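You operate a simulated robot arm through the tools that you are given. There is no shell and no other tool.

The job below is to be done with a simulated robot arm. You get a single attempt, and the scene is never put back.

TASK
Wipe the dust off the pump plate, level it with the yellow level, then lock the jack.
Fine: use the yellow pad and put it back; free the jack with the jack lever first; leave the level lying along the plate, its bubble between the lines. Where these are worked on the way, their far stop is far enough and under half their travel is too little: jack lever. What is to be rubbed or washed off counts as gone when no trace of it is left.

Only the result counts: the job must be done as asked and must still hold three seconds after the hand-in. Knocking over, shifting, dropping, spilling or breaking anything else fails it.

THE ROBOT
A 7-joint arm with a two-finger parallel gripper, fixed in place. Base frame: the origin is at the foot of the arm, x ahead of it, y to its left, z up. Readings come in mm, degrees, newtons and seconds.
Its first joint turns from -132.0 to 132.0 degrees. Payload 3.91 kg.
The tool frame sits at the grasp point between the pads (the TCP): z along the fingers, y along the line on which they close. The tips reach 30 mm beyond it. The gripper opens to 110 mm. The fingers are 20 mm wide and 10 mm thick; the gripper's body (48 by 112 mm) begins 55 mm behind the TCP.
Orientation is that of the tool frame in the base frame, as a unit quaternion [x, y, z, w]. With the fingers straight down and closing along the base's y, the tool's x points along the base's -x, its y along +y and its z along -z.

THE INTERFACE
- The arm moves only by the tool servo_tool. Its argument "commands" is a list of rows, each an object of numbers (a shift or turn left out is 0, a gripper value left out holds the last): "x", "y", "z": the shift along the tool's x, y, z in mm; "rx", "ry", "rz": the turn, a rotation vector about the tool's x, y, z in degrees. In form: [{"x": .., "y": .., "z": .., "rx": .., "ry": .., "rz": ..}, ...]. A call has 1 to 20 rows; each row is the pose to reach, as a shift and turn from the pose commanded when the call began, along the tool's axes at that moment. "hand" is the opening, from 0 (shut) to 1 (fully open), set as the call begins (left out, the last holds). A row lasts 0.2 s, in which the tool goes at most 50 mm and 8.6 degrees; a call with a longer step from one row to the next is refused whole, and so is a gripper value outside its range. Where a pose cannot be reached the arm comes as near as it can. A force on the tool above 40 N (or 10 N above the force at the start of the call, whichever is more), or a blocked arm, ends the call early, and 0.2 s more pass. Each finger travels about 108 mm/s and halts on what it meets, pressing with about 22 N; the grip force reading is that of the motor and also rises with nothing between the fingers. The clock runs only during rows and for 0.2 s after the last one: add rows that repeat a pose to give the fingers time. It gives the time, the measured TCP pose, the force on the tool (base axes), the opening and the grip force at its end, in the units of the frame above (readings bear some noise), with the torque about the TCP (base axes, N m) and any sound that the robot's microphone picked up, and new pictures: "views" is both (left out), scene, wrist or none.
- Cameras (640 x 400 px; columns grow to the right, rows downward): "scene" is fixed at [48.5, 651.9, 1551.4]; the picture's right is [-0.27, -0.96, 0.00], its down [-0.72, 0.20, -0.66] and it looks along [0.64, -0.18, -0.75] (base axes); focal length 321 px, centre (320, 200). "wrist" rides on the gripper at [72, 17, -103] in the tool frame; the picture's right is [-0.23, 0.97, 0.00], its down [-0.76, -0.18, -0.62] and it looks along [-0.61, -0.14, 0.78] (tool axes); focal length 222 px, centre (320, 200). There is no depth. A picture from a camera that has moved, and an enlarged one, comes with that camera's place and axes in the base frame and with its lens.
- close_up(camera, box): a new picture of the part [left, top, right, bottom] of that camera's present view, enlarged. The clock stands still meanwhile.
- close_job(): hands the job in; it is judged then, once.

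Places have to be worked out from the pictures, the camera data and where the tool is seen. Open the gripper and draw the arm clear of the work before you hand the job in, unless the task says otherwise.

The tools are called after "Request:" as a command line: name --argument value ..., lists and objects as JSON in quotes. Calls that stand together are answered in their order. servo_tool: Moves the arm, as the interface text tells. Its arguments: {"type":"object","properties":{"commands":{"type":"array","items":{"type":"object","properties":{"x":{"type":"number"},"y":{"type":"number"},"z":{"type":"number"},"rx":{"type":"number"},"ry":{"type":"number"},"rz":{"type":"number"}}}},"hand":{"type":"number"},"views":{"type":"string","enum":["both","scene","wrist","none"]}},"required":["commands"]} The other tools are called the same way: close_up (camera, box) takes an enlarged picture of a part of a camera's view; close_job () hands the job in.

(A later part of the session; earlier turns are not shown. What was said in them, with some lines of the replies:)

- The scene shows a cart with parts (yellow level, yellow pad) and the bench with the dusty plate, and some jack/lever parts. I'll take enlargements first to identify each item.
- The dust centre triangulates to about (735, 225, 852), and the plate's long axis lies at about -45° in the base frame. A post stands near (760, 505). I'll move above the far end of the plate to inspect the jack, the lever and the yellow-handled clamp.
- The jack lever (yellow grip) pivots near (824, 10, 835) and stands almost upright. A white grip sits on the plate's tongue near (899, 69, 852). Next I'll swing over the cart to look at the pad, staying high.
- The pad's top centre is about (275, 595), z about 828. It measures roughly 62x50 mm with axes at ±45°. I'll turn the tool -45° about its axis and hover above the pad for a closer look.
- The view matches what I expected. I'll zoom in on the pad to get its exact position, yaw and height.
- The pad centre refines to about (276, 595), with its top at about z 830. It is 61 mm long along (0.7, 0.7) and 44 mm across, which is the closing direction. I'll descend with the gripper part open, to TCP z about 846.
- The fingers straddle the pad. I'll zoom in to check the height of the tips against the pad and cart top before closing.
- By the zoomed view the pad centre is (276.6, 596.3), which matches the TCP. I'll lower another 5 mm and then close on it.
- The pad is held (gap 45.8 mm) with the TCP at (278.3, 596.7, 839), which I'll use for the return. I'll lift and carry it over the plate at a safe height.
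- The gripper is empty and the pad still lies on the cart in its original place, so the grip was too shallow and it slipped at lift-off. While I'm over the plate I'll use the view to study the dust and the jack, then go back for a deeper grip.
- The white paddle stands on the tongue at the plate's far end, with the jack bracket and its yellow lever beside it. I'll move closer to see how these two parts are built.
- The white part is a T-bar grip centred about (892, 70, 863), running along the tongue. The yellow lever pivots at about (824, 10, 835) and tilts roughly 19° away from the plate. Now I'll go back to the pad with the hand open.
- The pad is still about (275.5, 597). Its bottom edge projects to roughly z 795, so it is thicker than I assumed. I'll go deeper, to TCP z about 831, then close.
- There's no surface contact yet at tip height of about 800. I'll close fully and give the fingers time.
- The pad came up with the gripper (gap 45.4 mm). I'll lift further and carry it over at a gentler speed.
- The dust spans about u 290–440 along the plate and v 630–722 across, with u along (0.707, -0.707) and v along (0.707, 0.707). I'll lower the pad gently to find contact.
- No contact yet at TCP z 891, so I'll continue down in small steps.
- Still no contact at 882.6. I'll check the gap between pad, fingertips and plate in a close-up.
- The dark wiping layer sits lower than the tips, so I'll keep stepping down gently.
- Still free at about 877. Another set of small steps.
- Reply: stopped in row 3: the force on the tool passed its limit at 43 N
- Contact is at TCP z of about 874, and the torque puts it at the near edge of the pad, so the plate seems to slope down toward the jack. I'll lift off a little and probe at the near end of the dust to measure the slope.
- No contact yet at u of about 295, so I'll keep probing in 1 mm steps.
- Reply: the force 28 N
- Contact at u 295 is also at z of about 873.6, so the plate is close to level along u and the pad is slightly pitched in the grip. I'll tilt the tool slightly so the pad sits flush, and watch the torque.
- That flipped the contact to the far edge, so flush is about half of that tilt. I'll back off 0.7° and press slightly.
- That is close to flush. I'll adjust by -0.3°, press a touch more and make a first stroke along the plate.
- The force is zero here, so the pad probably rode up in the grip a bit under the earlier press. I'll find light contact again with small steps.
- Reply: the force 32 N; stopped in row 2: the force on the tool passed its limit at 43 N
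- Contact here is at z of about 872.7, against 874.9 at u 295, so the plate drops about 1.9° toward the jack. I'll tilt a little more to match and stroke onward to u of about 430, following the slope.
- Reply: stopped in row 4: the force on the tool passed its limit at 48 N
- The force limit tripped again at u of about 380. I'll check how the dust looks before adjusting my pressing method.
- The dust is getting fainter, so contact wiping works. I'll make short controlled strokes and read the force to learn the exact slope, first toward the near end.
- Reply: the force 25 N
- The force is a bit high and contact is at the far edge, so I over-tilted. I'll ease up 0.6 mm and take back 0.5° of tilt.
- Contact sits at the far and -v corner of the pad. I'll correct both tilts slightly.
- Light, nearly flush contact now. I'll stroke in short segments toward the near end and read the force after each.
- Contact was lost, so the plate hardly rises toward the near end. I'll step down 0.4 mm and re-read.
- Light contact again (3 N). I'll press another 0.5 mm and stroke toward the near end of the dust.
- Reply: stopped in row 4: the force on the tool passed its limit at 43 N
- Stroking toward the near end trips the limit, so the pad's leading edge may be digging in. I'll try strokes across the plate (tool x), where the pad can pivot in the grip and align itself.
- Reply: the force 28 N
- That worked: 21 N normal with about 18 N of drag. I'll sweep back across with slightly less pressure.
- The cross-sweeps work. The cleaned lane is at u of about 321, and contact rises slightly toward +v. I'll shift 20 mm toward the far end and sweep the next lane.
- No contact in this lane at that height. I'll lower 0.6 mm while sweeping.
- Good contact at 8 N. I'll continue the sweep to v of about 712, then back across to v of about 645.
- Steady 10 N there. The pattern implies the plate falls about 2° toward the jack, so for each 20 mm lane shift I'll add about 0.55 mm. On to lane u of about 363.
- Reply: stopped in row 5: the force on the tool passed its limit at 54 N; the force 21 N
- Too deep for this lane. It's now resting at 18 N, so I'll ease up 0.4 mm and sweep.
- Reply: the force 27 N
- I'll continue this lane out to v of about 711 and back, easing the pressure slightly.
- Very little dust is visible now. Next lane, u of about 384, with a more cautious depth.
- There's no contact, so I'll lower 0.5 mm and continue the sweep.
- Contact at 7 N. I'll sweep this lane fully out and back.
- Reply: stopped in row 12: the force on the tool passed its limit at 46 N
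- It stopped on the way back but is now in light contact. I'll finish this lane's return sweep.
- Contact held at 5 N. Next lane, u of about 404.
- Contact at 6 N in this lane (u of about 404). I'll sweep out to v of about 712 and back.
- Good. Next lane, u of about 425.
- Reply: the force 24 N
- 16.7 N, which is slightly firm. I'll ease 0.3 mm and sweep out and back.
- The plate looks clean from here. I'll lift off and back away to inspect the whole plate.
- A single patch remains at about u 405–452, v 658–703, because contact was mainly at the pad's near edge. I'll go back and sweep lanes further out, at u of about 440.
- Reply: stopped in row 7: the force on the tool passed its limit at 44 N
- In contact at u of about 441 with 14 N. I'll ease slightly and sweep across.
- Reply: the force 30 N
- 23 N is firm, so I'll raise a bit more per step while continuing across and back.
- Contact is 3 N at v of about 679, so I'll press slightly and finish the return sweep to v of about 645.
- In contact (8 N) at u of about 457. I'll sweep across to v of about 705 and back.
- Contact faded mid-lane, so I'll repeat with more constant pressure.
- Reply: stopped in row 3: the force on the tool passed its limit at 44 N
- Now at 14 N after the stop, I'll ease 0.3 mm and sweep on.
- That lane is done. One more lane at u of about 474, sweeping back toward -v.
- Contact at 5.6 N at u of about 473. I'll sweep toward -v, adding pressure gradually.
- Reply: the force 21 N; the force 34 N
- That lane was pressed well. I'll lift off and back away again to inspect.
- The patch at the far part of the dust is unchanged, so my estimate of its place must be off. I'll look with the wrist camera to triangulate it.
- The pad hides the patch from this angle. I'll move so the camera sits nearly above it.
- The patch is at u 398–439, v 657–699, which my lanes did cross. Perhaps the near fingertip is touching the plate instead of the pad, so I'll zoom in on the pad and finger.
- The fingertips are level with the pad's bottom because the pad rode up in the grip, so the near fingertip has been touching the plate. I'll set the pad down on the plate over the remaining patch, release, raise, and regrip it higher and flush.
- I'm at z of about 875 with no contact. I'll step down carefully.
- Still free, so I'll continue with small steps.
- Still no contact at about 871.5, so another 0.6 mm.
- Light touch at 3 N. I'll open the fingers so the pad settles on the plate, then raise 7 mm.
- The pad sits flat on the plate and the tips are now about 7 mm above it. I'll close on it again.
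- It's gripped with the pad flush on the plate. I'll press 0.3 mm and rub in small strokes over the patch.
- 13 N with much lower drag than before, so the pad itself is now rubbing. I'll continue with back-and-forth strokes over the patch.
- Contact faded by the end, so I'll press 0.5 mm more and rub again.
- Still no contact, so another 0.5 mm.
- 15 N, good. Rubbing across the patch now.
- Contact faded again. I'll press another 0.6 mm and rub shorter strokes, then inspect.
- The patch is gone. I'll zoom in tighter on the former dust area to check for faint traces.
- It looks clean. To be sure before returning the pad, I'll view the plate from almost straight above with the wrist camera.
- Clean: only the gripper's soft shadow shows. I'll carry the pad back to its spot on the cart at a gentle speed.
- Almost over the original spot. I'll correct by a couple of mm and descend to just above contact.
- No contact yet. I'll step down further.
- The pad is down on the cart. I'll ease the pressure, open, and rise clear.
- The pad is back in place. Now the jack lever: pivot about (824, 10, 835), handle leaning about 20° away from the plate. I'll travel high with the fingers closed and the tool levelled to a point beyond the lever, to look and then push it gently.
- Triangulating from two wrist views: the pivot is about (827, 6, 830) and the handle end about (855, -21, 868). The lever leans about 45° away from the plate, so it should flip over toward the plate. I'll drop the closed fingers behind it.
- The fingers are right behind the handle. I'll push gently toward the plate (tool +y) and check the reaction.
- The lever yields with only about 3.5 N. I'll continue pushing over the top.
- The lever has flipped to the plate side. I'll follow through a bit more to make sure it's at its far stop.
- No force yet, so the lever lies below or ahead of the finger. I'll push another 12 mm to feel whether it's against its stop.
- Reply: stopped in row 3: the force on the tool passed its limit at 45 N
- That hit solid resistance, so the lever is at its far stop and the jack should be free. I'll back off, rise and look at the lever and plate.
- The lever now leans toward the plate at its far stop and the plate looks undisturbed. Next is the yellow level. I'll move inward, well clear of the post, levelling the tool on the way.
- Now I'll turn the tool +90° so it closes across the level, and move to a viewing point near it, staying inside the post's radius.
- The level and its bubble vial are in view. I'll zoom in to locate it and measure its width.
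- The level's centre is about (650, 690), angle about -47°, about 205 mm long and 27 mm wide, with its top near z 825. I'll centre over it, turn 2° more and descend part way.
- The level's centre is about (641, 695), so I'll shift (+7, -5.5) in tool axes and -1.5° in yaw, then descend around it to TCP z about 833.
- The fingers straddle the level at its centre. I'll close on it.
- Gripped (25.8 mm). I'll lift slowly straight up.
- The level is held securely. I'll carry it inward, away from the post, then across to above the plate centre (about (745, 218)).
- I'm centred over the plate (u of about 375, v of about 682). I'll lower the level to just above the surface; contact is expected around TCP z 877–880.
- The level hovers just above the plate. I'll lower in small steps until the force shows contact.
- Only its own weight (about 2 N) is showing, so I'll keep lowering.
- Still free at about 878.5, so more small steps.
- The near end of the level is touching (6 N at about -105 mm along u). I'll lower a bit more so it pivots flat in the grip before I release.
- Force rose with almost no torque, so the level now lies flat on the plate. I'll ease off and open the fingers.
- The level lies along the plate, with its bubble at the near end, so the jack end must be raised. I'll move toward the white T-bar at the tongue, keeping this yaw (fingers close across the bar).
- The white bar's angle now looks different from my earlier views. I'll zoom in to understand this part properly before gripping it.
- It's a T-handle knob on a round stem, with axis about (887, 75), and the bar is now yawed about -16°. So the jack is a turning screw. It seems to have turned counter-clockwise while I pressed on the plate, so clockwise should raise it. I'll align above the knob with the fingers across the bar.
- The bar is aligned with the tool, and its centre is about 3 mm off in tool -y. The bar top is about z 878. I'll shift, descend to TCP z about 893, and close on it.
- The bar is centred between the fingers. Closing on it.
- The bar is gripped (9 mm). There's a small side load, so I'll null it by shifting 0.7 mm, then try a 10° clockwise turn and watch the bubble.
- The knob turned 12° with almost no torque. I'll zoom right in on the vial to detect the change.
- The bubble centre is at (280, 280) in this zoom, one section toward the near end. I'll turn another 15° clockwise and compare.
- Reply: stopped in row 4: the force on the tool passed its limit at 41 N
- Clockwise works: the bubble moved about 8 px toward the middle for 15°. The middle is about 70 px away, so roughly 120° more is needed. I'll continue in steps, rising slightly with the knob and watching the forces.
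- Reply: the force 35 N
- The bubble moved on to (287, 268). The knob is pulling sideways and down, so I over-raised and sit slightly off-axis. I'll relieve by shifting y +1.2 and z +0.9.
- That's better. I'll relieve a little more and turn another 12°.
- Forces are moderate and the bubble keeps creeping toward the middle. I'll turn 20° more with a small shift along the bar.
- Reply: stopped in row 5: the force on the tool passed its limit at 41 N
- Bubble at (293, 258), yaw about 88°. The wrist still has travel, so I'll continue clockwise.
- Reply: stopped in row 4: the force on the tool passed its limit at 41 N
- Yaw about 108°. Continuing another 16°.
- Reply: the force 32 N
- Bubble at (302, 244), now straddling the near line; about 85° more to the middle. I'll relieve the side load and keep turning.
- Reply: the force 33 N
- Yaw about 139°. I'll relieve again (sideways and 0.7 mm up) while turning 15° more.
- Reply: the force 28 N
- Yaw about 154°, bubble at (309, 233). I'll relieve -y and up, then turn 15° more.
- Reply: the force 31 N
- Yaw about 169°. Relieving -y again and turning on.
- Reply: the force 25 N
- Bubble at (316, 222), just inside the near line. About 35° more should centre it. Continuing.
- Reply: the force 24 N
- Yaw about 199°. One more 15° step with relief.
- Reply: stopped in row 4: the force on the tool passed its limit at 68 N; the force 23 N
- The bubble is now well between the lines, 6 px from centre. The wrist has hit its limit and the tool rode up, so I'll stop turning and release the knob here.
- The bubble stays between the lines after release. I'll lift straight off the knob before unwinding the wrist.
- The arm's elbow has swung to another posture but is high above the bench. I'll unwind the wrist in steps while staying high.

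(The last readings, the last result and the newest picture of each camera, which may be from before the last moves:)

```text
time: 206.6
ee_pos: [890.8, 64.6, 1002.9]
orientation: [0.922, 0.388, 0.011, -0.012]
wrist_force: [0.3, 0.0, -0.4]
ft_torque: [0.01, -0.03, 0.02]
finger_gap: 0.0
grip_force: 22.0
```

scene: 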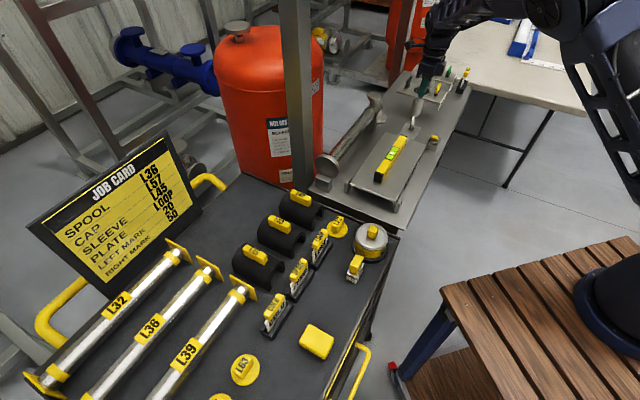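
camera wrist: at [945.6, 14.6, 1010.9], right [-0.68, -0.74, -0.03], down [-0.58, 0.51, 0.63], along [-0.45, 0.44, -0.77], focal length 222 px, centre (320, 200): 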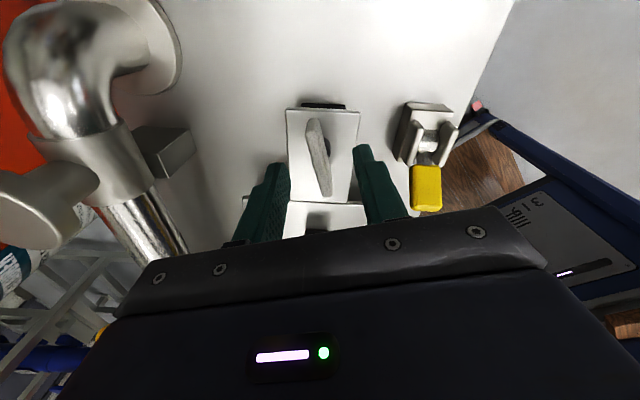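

The elbow is back to normal, and this yaw (tool y along +u) already suits pushing the lever. I'll check the bubble first.

Request:
close_up --camera "scene" --box '[377, 140, 407, 165]'

Request:
close_up --camera "scene" --box '[370, 90, 460, 180]'

```text
16.00 times, centred on (392, 152) of scene
camera zoom: at [48.5, 651.9, 1551.4], right [-0.27, -0.96, 0.0], down [-0.72, 0.2, -0.66], along [0.64, -0.18, -0.75], focal length 5142 px, centre (-832, 960)
```

zoom: 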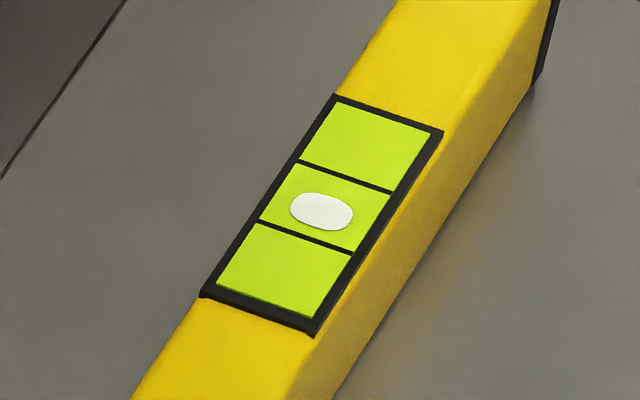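

```text
4.44 times, centred on (415, 135) of scene
camera zoom: at [48.5, 651.9, 1551.4], right [-0.27, -0.96, 0.0], down [-0.72, 0.2, -0.66], along [0.64, -0.18, -0.75], focal length 1428 px, centre (-102, 489)
```

zoom: 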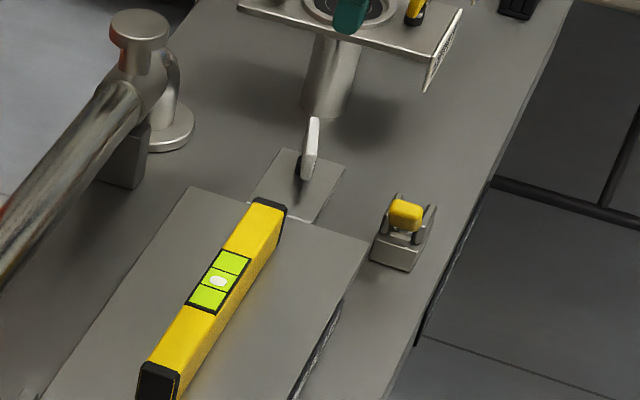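

The bubble is stable between the lines. Now I'll position the closed fingers on the plate side of the lever to push it back to locked.

Request:
servo_tool --commands '[{"x": -28, "y": -24, "rx": -0.4, "ry": -0.9}, {"x": -57, "y": -49, "rx": -0.78, "ry": -1.7}, {"x": -85, "y": -73, "rx": -0.78, "ry": -1.7}, {"x": -85, "y": -73, "rx": -0.78, "ry": -1.7}]' --hand 0 --views "both"

Request:
close_up --camera "wrist" --box '[220, 60, 480, 230]'

```text
time: 207.6
ee_pos: [778.4, 54.2, 1002.2]
orientation: [0.922, 0.387, -0.001, 0.001]
wrist_force: [-0.5, -0.2, 0.2]
ft_torque: [0.01, 0.01, 0.01]
finger_gap: 0.0
grip_force: 21.8
camera wrist: at [840.9, 94.2, 1105.3], right [0.54, -0.84, 0.0], down [-0.66, -0.42, 0.62], along [-0.53, -0.34, -0.78], focal length 222 px, centre (320, 200)
```

scene: 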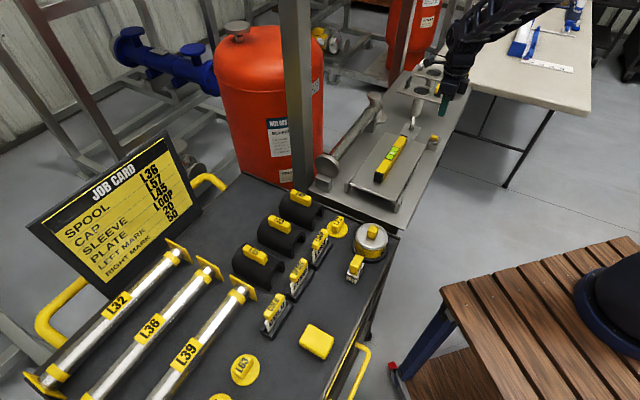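
wrist: 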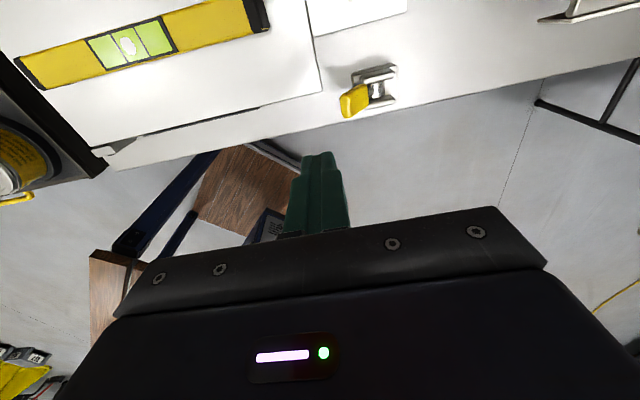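

```text
2.35 times, centred on (350, 145) of wrist
camera zoom: at [840.9, 94.2, 1105.3], right [0.54, -0.84, 0.0], down [-0.66, -0.42, 0.62], along [-0.53, -0.34, -0.78], focal length 523 px, centre (249, 329)
```

zoom: 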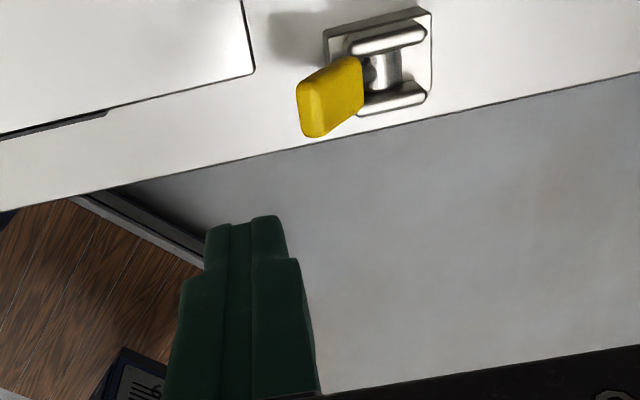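

The handle end is about u 541, v 589, and the fingers at u 512 are in line just behind it, with the plate corner 7 mm to the side. I'll shift 3 mm away from the plate and descend to TCP z about 891.

Request:
servo_tool --commands '[{"x": -3, "z": 30}, {"x": -3, "z": 65}, {"x": -3, "z": 95}, {"x": -3, "z": 111}, {"x": -3, "z": 111}]' --hand 0 --views "wrist"

Request:
close_up --camera "wrist" --box '[240, 80, 440, 220]'

Request:
close_up --camera "scene" --box '[400, 90, 460, 160]'

```text
time: 208.8
ee_pos: [779.0, 51.5, 888.9]
orientation: [0.922, 0.387, 0.001, 0.001]
wrist_force: [-0.7, -0.5, 0.7]
ft_torque: [0.01, 0.03, -0.02]
finger_gap: 0.0
grip_force: 21.7
camera wrist: at [840.1, 91.8, 993.2], right [0.54, -0.84, 0.0], down [-0.66, -0.42, 0.62], along [-0.53, -0.34, -0.78], focal length 222 px, centre (320, 200)
```

wrist: 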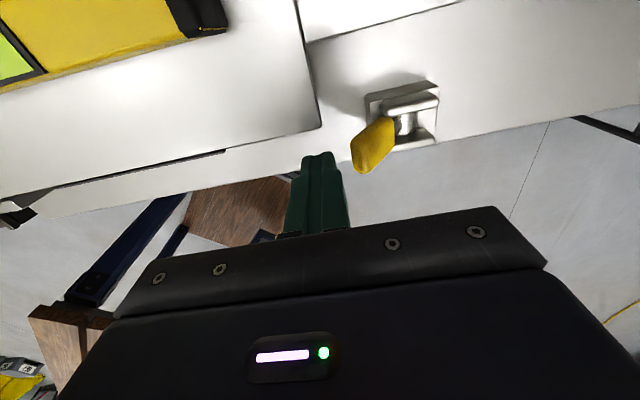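

```text
2.86 times, centred on (340, 150) of wrist
camera zoom: at [840.1, 91.8, 993.2], right [0.54, -0.84, 0.0], down [-0.66, -0.42, 0.62], along [-0.53, -0.34, -0.78], focal length 635 px, centre (263, 343)
```

zoom: 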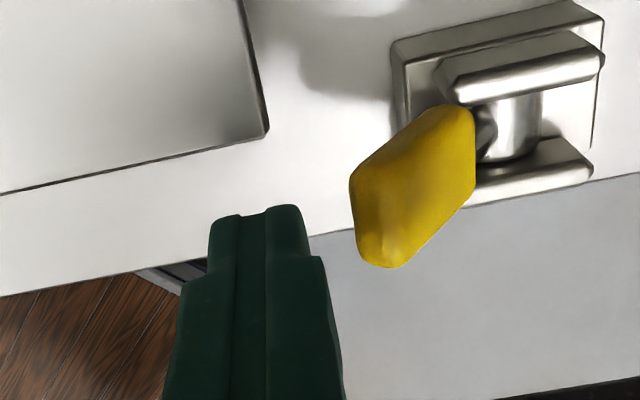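

```text
5.71 times, centred on (430, 125) of scene
camera zoom: at [48.5, 651.9, 1551.4], right [-0.27, -0.96, 0.0], down [-0.72, 0.2, -0.66], along [0.64, -0.18, -0.75], focal length 1836 px, centre (-309, 629)
```

zoom: 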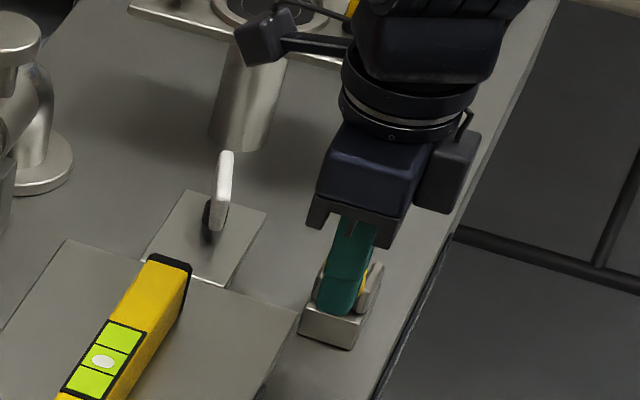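

The fingers are behind the handle on the plate side. I'll push it away from the plate (tool +y).

Request:
servo_tool --commands '[{"y": 5}, {"y": 10}, {"y": 15}, {"y": 20}, {"y": 25}, {"y": 30}]' --views "none"

Request:
servo_tool --commands '[{"y": 5}, {"y": 10}, {"y": 15}, {"y": 20}, {"y": 25}]' --views "wrist"

```text
time: 210.2
ee_pos: [799.8, 31.0, 889.5]
orientation: [0.922, 0.387, 0.0, 0.001]
wrist_force: [-1.7, 0.8, 1.6]
ft_torque: [-0.01, 0.0, 0.02]
finger_gap: 0.0
grip_force: 22.0
```

```text
time: 211.3
ee_pos: [817.6, 15.4, 889.9]
orientation: [0.922, 0.388, 0.001, 0.001]
wrist_force: [0.3, 0.5, -0.2]
ft_torque: [-0.01, -0.01, -0.01]
finger_gap: 0.0
grip_force: 22.3
camera wrist: at [879.1, 54.8, 994.1], right [0.54, -0.84, 0.0], down [-0.66, -0.42, 0.62], along [-0.53, -0.34, -0.78], focal length 222 px, centre (320, 200)
```

wrist: 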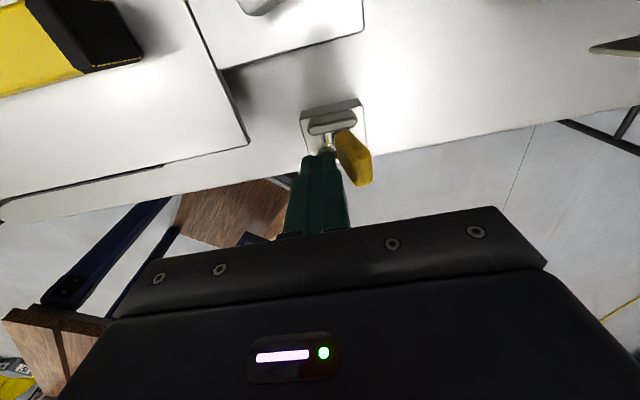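

The lever has passed over the top. I'll push on until it meets its locked stop.

Request:
servo_tool --commands '[{"y": 5}, {"y": 10}, {"y": 15}, {"y": 20}, {"y": 24}, {"y": 28}]' --views "wrist"

```text
time: 212.8
ee_pos: [837.7, -4.5, 891.7]
orientation: [0.922, 0.387, -0.001, 0.001]
wrist_force: [0.6, -0.8, -0.3]
ft_torque: [0.03, -0.01, 0.01]
finger_gap: 0.0
grip_force: 22.0
camera wrist: at [899.4, 34.5, 994.5], right [0.54, -0.84, 0.0], down [-0.66, -0.42, 0.62], along [-0.53, -0.34, -0.78], focal length 222 px, centre (320, 200)
```

wrist: 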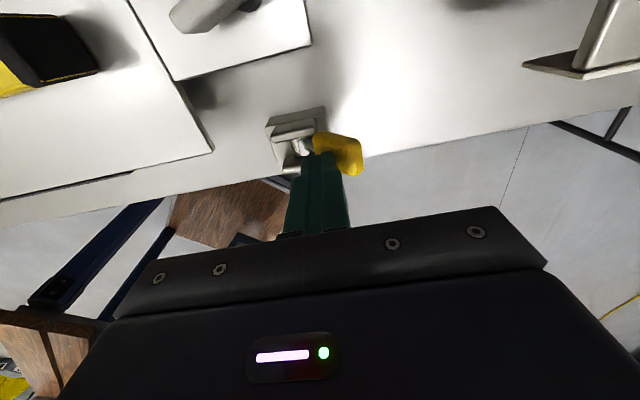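

No resistance yet. I'll push a few more mm to confirm the stop.

Request:
servo_tool --commands '[{"y": 2}, {"y": 4}, {"y": 6}, {"y": 8}]' --views "none"

```text
time: 213.8
ee_pos: [840.2, -7.1, 890.5]
orientation: [0.922, 0.388, -0.003, -0.002]
wrist_force: [-13.4, 3.5, 16.8]
ft_torque: [-0.02, 0.39, -0.13]
finger_gap: 0.2
grip_force: 22.0
stopped in row 4: the force on the tool passed its limit at 44 N (the readings are from after the stop); the commanded pose is now the measured one
```

It met a hard stop, so the lever is fully back to locked. I'll back off, lift and check everything.

Request:
servo_tool --commands '[{"y": -4}, {"y": -8, "z": -10}, {"y": -8, "z": -40}, {"y": -8, "z": -80}, {"y": -8, "z": -110}, {"y": -8, "z": -110}]' --hand 0 --views "both"

Request:
close_up --camera "scene" --box '[377, 140, 407, 165]'

Request:
close_up --camera "scene" --box '[345, 90, 465, 210]'

Request:
close_up --camera "wrist" --box '[220, 40, 420, 200]'

```text
time: 215.2
ee_pos: [835.3, -2.7, 1002.3]
orientation: [0.921, 0.388, -0.002, -0.001]
wrist_force: [-0.4, -0.4, -0.3]
ft_torque: [-0.04, -0.04, 0.03]
finger_gap: 0.0
grip_force: 22.0
camera wrist: at [897.8, 37.7, 1106.2], right [0.54, -0.84, 0.0], down [-0.66, -0.42, 0.63], along [-0.53, -0.33, -0.78], focal length 222 px, centre (320, 200)
```

scene: 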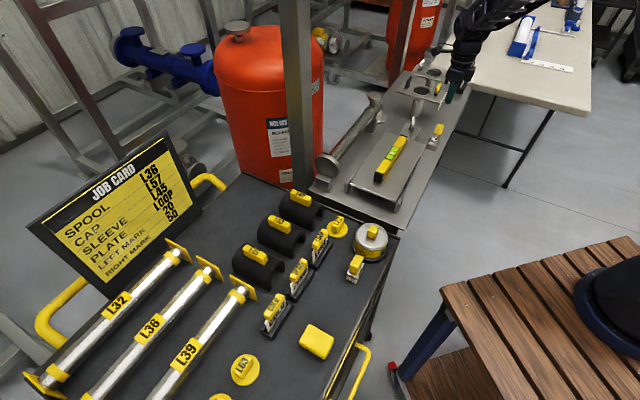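
wrist: 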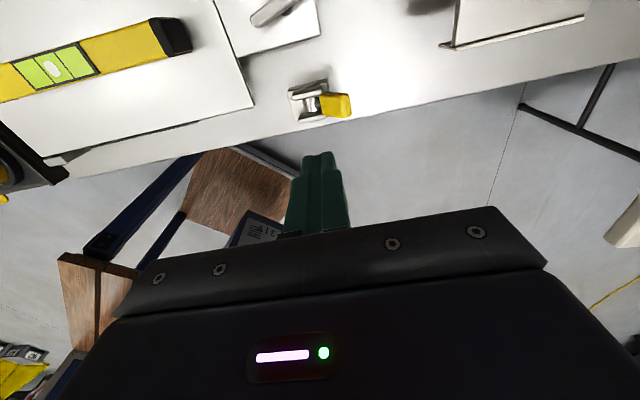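

```text
16.00 times, centred on (392, 152) of scene
camera zoom: at [48.5, 651.9, 1551.4], right [-0.27, -0.96, 0.0], down [-0.72, 0.2, -0.66], along [0.64, -0.18, -0.75], focal length 5142 px, centre (-832, 960)
```

zoom: 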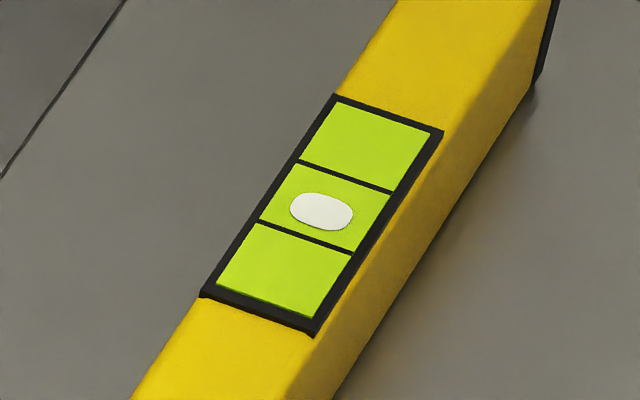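

```text
3.33 times, centred on (405, 150) of scene
camera zoom: at [48.5, 651.9, 1551.4], right [-0.27, -0.96, 0.0], down [-0.72, 0.2, -0.66], along [0.64, -0.18, -0.75], focal length 1071 px, centre (37, 367)
```

zoom: 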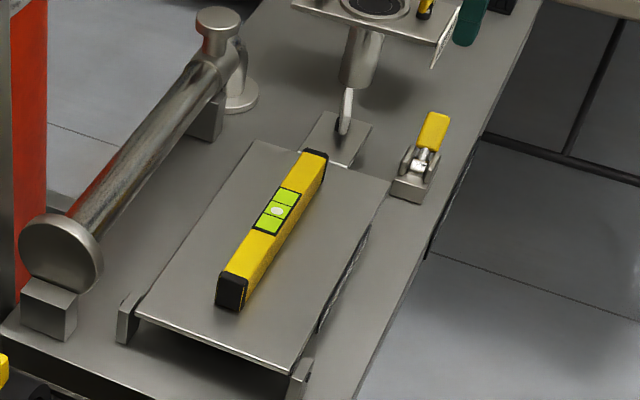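

```text
2.50 times, centred on (320, 120) of wrist
camera zoom: at [897.8, 37.7, 1106.2], right [0.54, -0.84, 0.0], down [-0.66, -0.42, 0.63], along [-0.53, -0.33, -0.78], focal length 555 px, centre (320, 400)
```

zoom: 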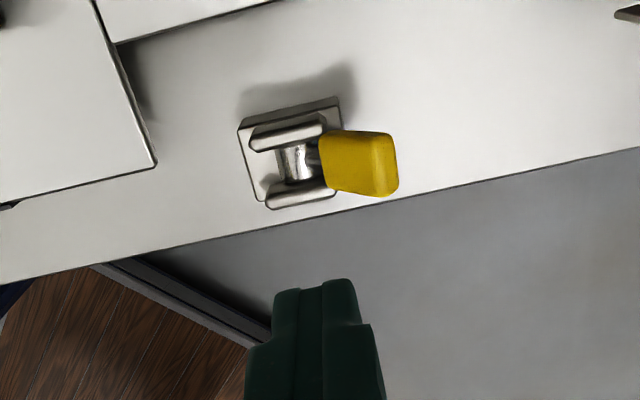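

The lever is back at its locked position and the bubble is still between the lines. I'll check the pad against its original spot and the plate once more.

Request:
close_up --camera "scene" --box '[270, 300, 370, 390]'

Request:
close_up --camera "scene" --box '[345, 120, 435, 210]'

```text
4.44 times, centred on (320, 345) of scene
camera zoom: at [48.5, 651.9, 1551.4], right [-0.27, -0.96, 0.0], down [-0.72, 0.2, -0.66], along [0.64, -0.18, -0.75], focal length 1428 px, centre (320, -444)
```

zoom: 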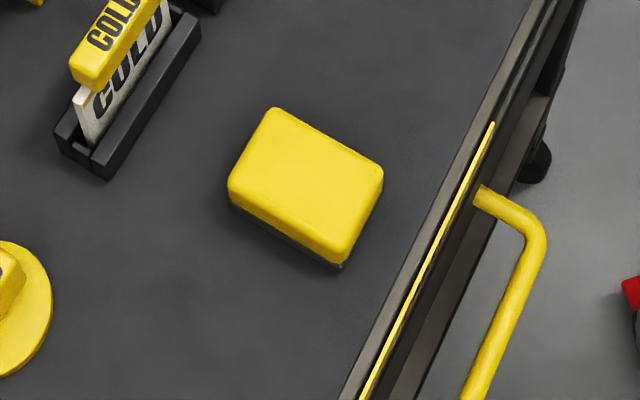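

```text
4.44 times, centred on (390, 165) of scene
camera zoom: at [48.5, 651.9, 1551.4], right [-0.27, -0.96, 0.0], down [-0.72, 0.2, -0.66], along [0.64, -0.18, -0.75], focal length 1428 px, centre (9, 356)
```

zoom: 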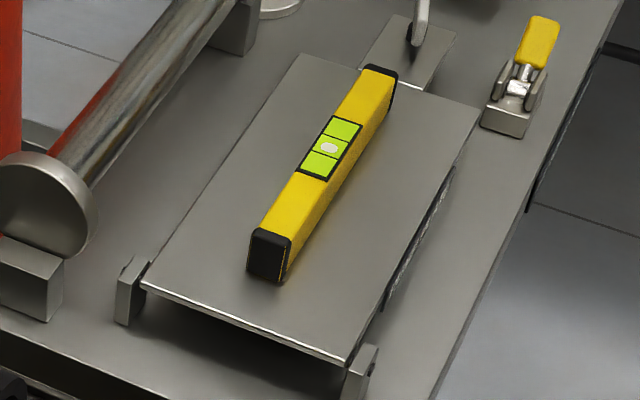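

The pad is within 1–2 mm of its original spot and the plate is clean. I'll open the gripper and draw the arm up and clear.

Request:
servo_tool --commands '[{"z": -30}, {"x": -15, "y": -15, "z": -65}, {"x": -40, "y": -42, "z": -90}, {"x": -70, "y": -74, "z": -105}, {"x": -100, "y": -106, "z": -110}, {"x": -106, "y": -113, "z": -110}, {"x": -106, "y": -113, "z": -110}]' --hand 1 --views "both"

Request:
close_up --camera "scene" --box '[377, 140, 407, 165]'

```text
time: 216.8
ee_pos: [681.8, 2.7, 1110.7]
orientation: [0.922, 0.388, -0.002, -0.001]
wrist_force: [-0.1, 0.3, -0.2]
ft_torque: [-0.01, -0.03, 0.01]
finger_gap: 109.7
grip_force: 0.0
camera wrist: at [744.2, 42.8, 1214.4], right [0.54, -0.84, 0.0], down [-0.66, -0.42, 0.63], along [-0.53, -0.33, -0.78], focal length 222 px, centre (320, 200)
```

scene: 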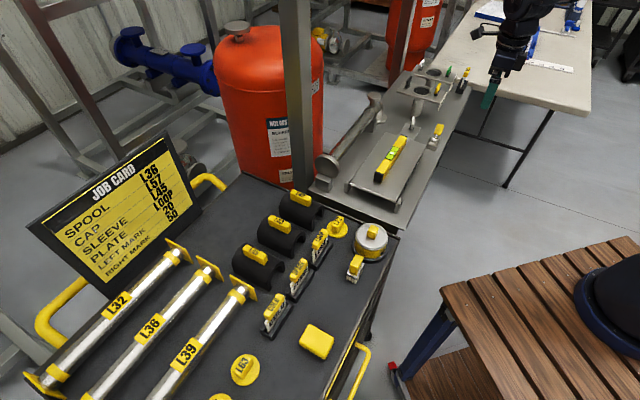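
wrist: 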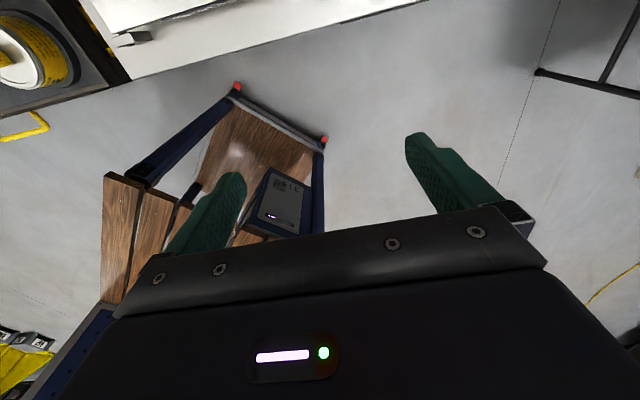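

```text
16.00 times, centred on (392, 152) of scene
camera zoom: at [48.5, 651.9, 1551.4], right [-0.27, -0.96, 0.0], down [-0.72, 0.2, -0.66], along [0.64, -0.18, -0.75], focal length 5142 px, centre (-832, 960)
```

zoom: 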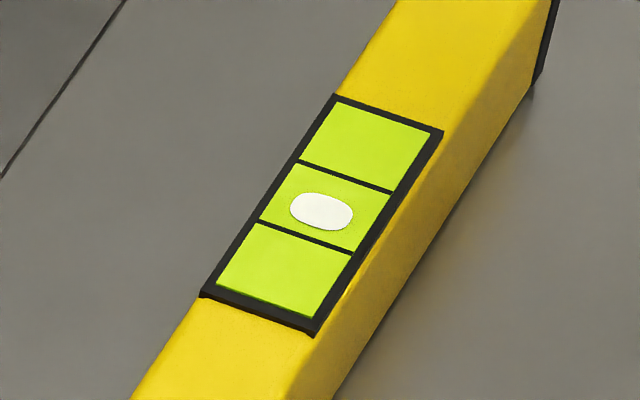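

The plate is clean, the pad is back in its place, and the level lies along the plate with its bubble between the lines. The jack lever is in its locked position. The gripper is open and clear of the work, so I'm handing the job in.

Request:
close_job

```text
The job is handed in.
```

I finished the job and handed it in. The last pictures showed everything in place, but the hand-in gave no verdict.

- **Dust:** I wiped the plate with the yellow pad, and no trace showed in the last close-ups. The pad is back on the cart, within about 2 mm of where it started.
- **Level:** It lies along the plate with its bubble between the lines, a little toward the near line. I freed the jack with its lever, then raised the far end of the plate by turning the white T-handle about 190° clockwise. The bubble did not move after I let go of the handle or when I locked the jack.
- **Jack:** I pushed the lever back until it met a hard stop, and it sits at its original locked angle.

- **T-handle moved while locked:** It turned about 25° on its own during the wiping, before I freed the jack. My hard pressing on the plate probably caused it. The levelling was done after that.
- **Force limit:** Pressing and pushing passed the 40 N limit many times and stopped the arm; the highest reading was 68 N, at the T-handle. I saw no damage afterward.

The gripper is open and the arm is clear of the work.
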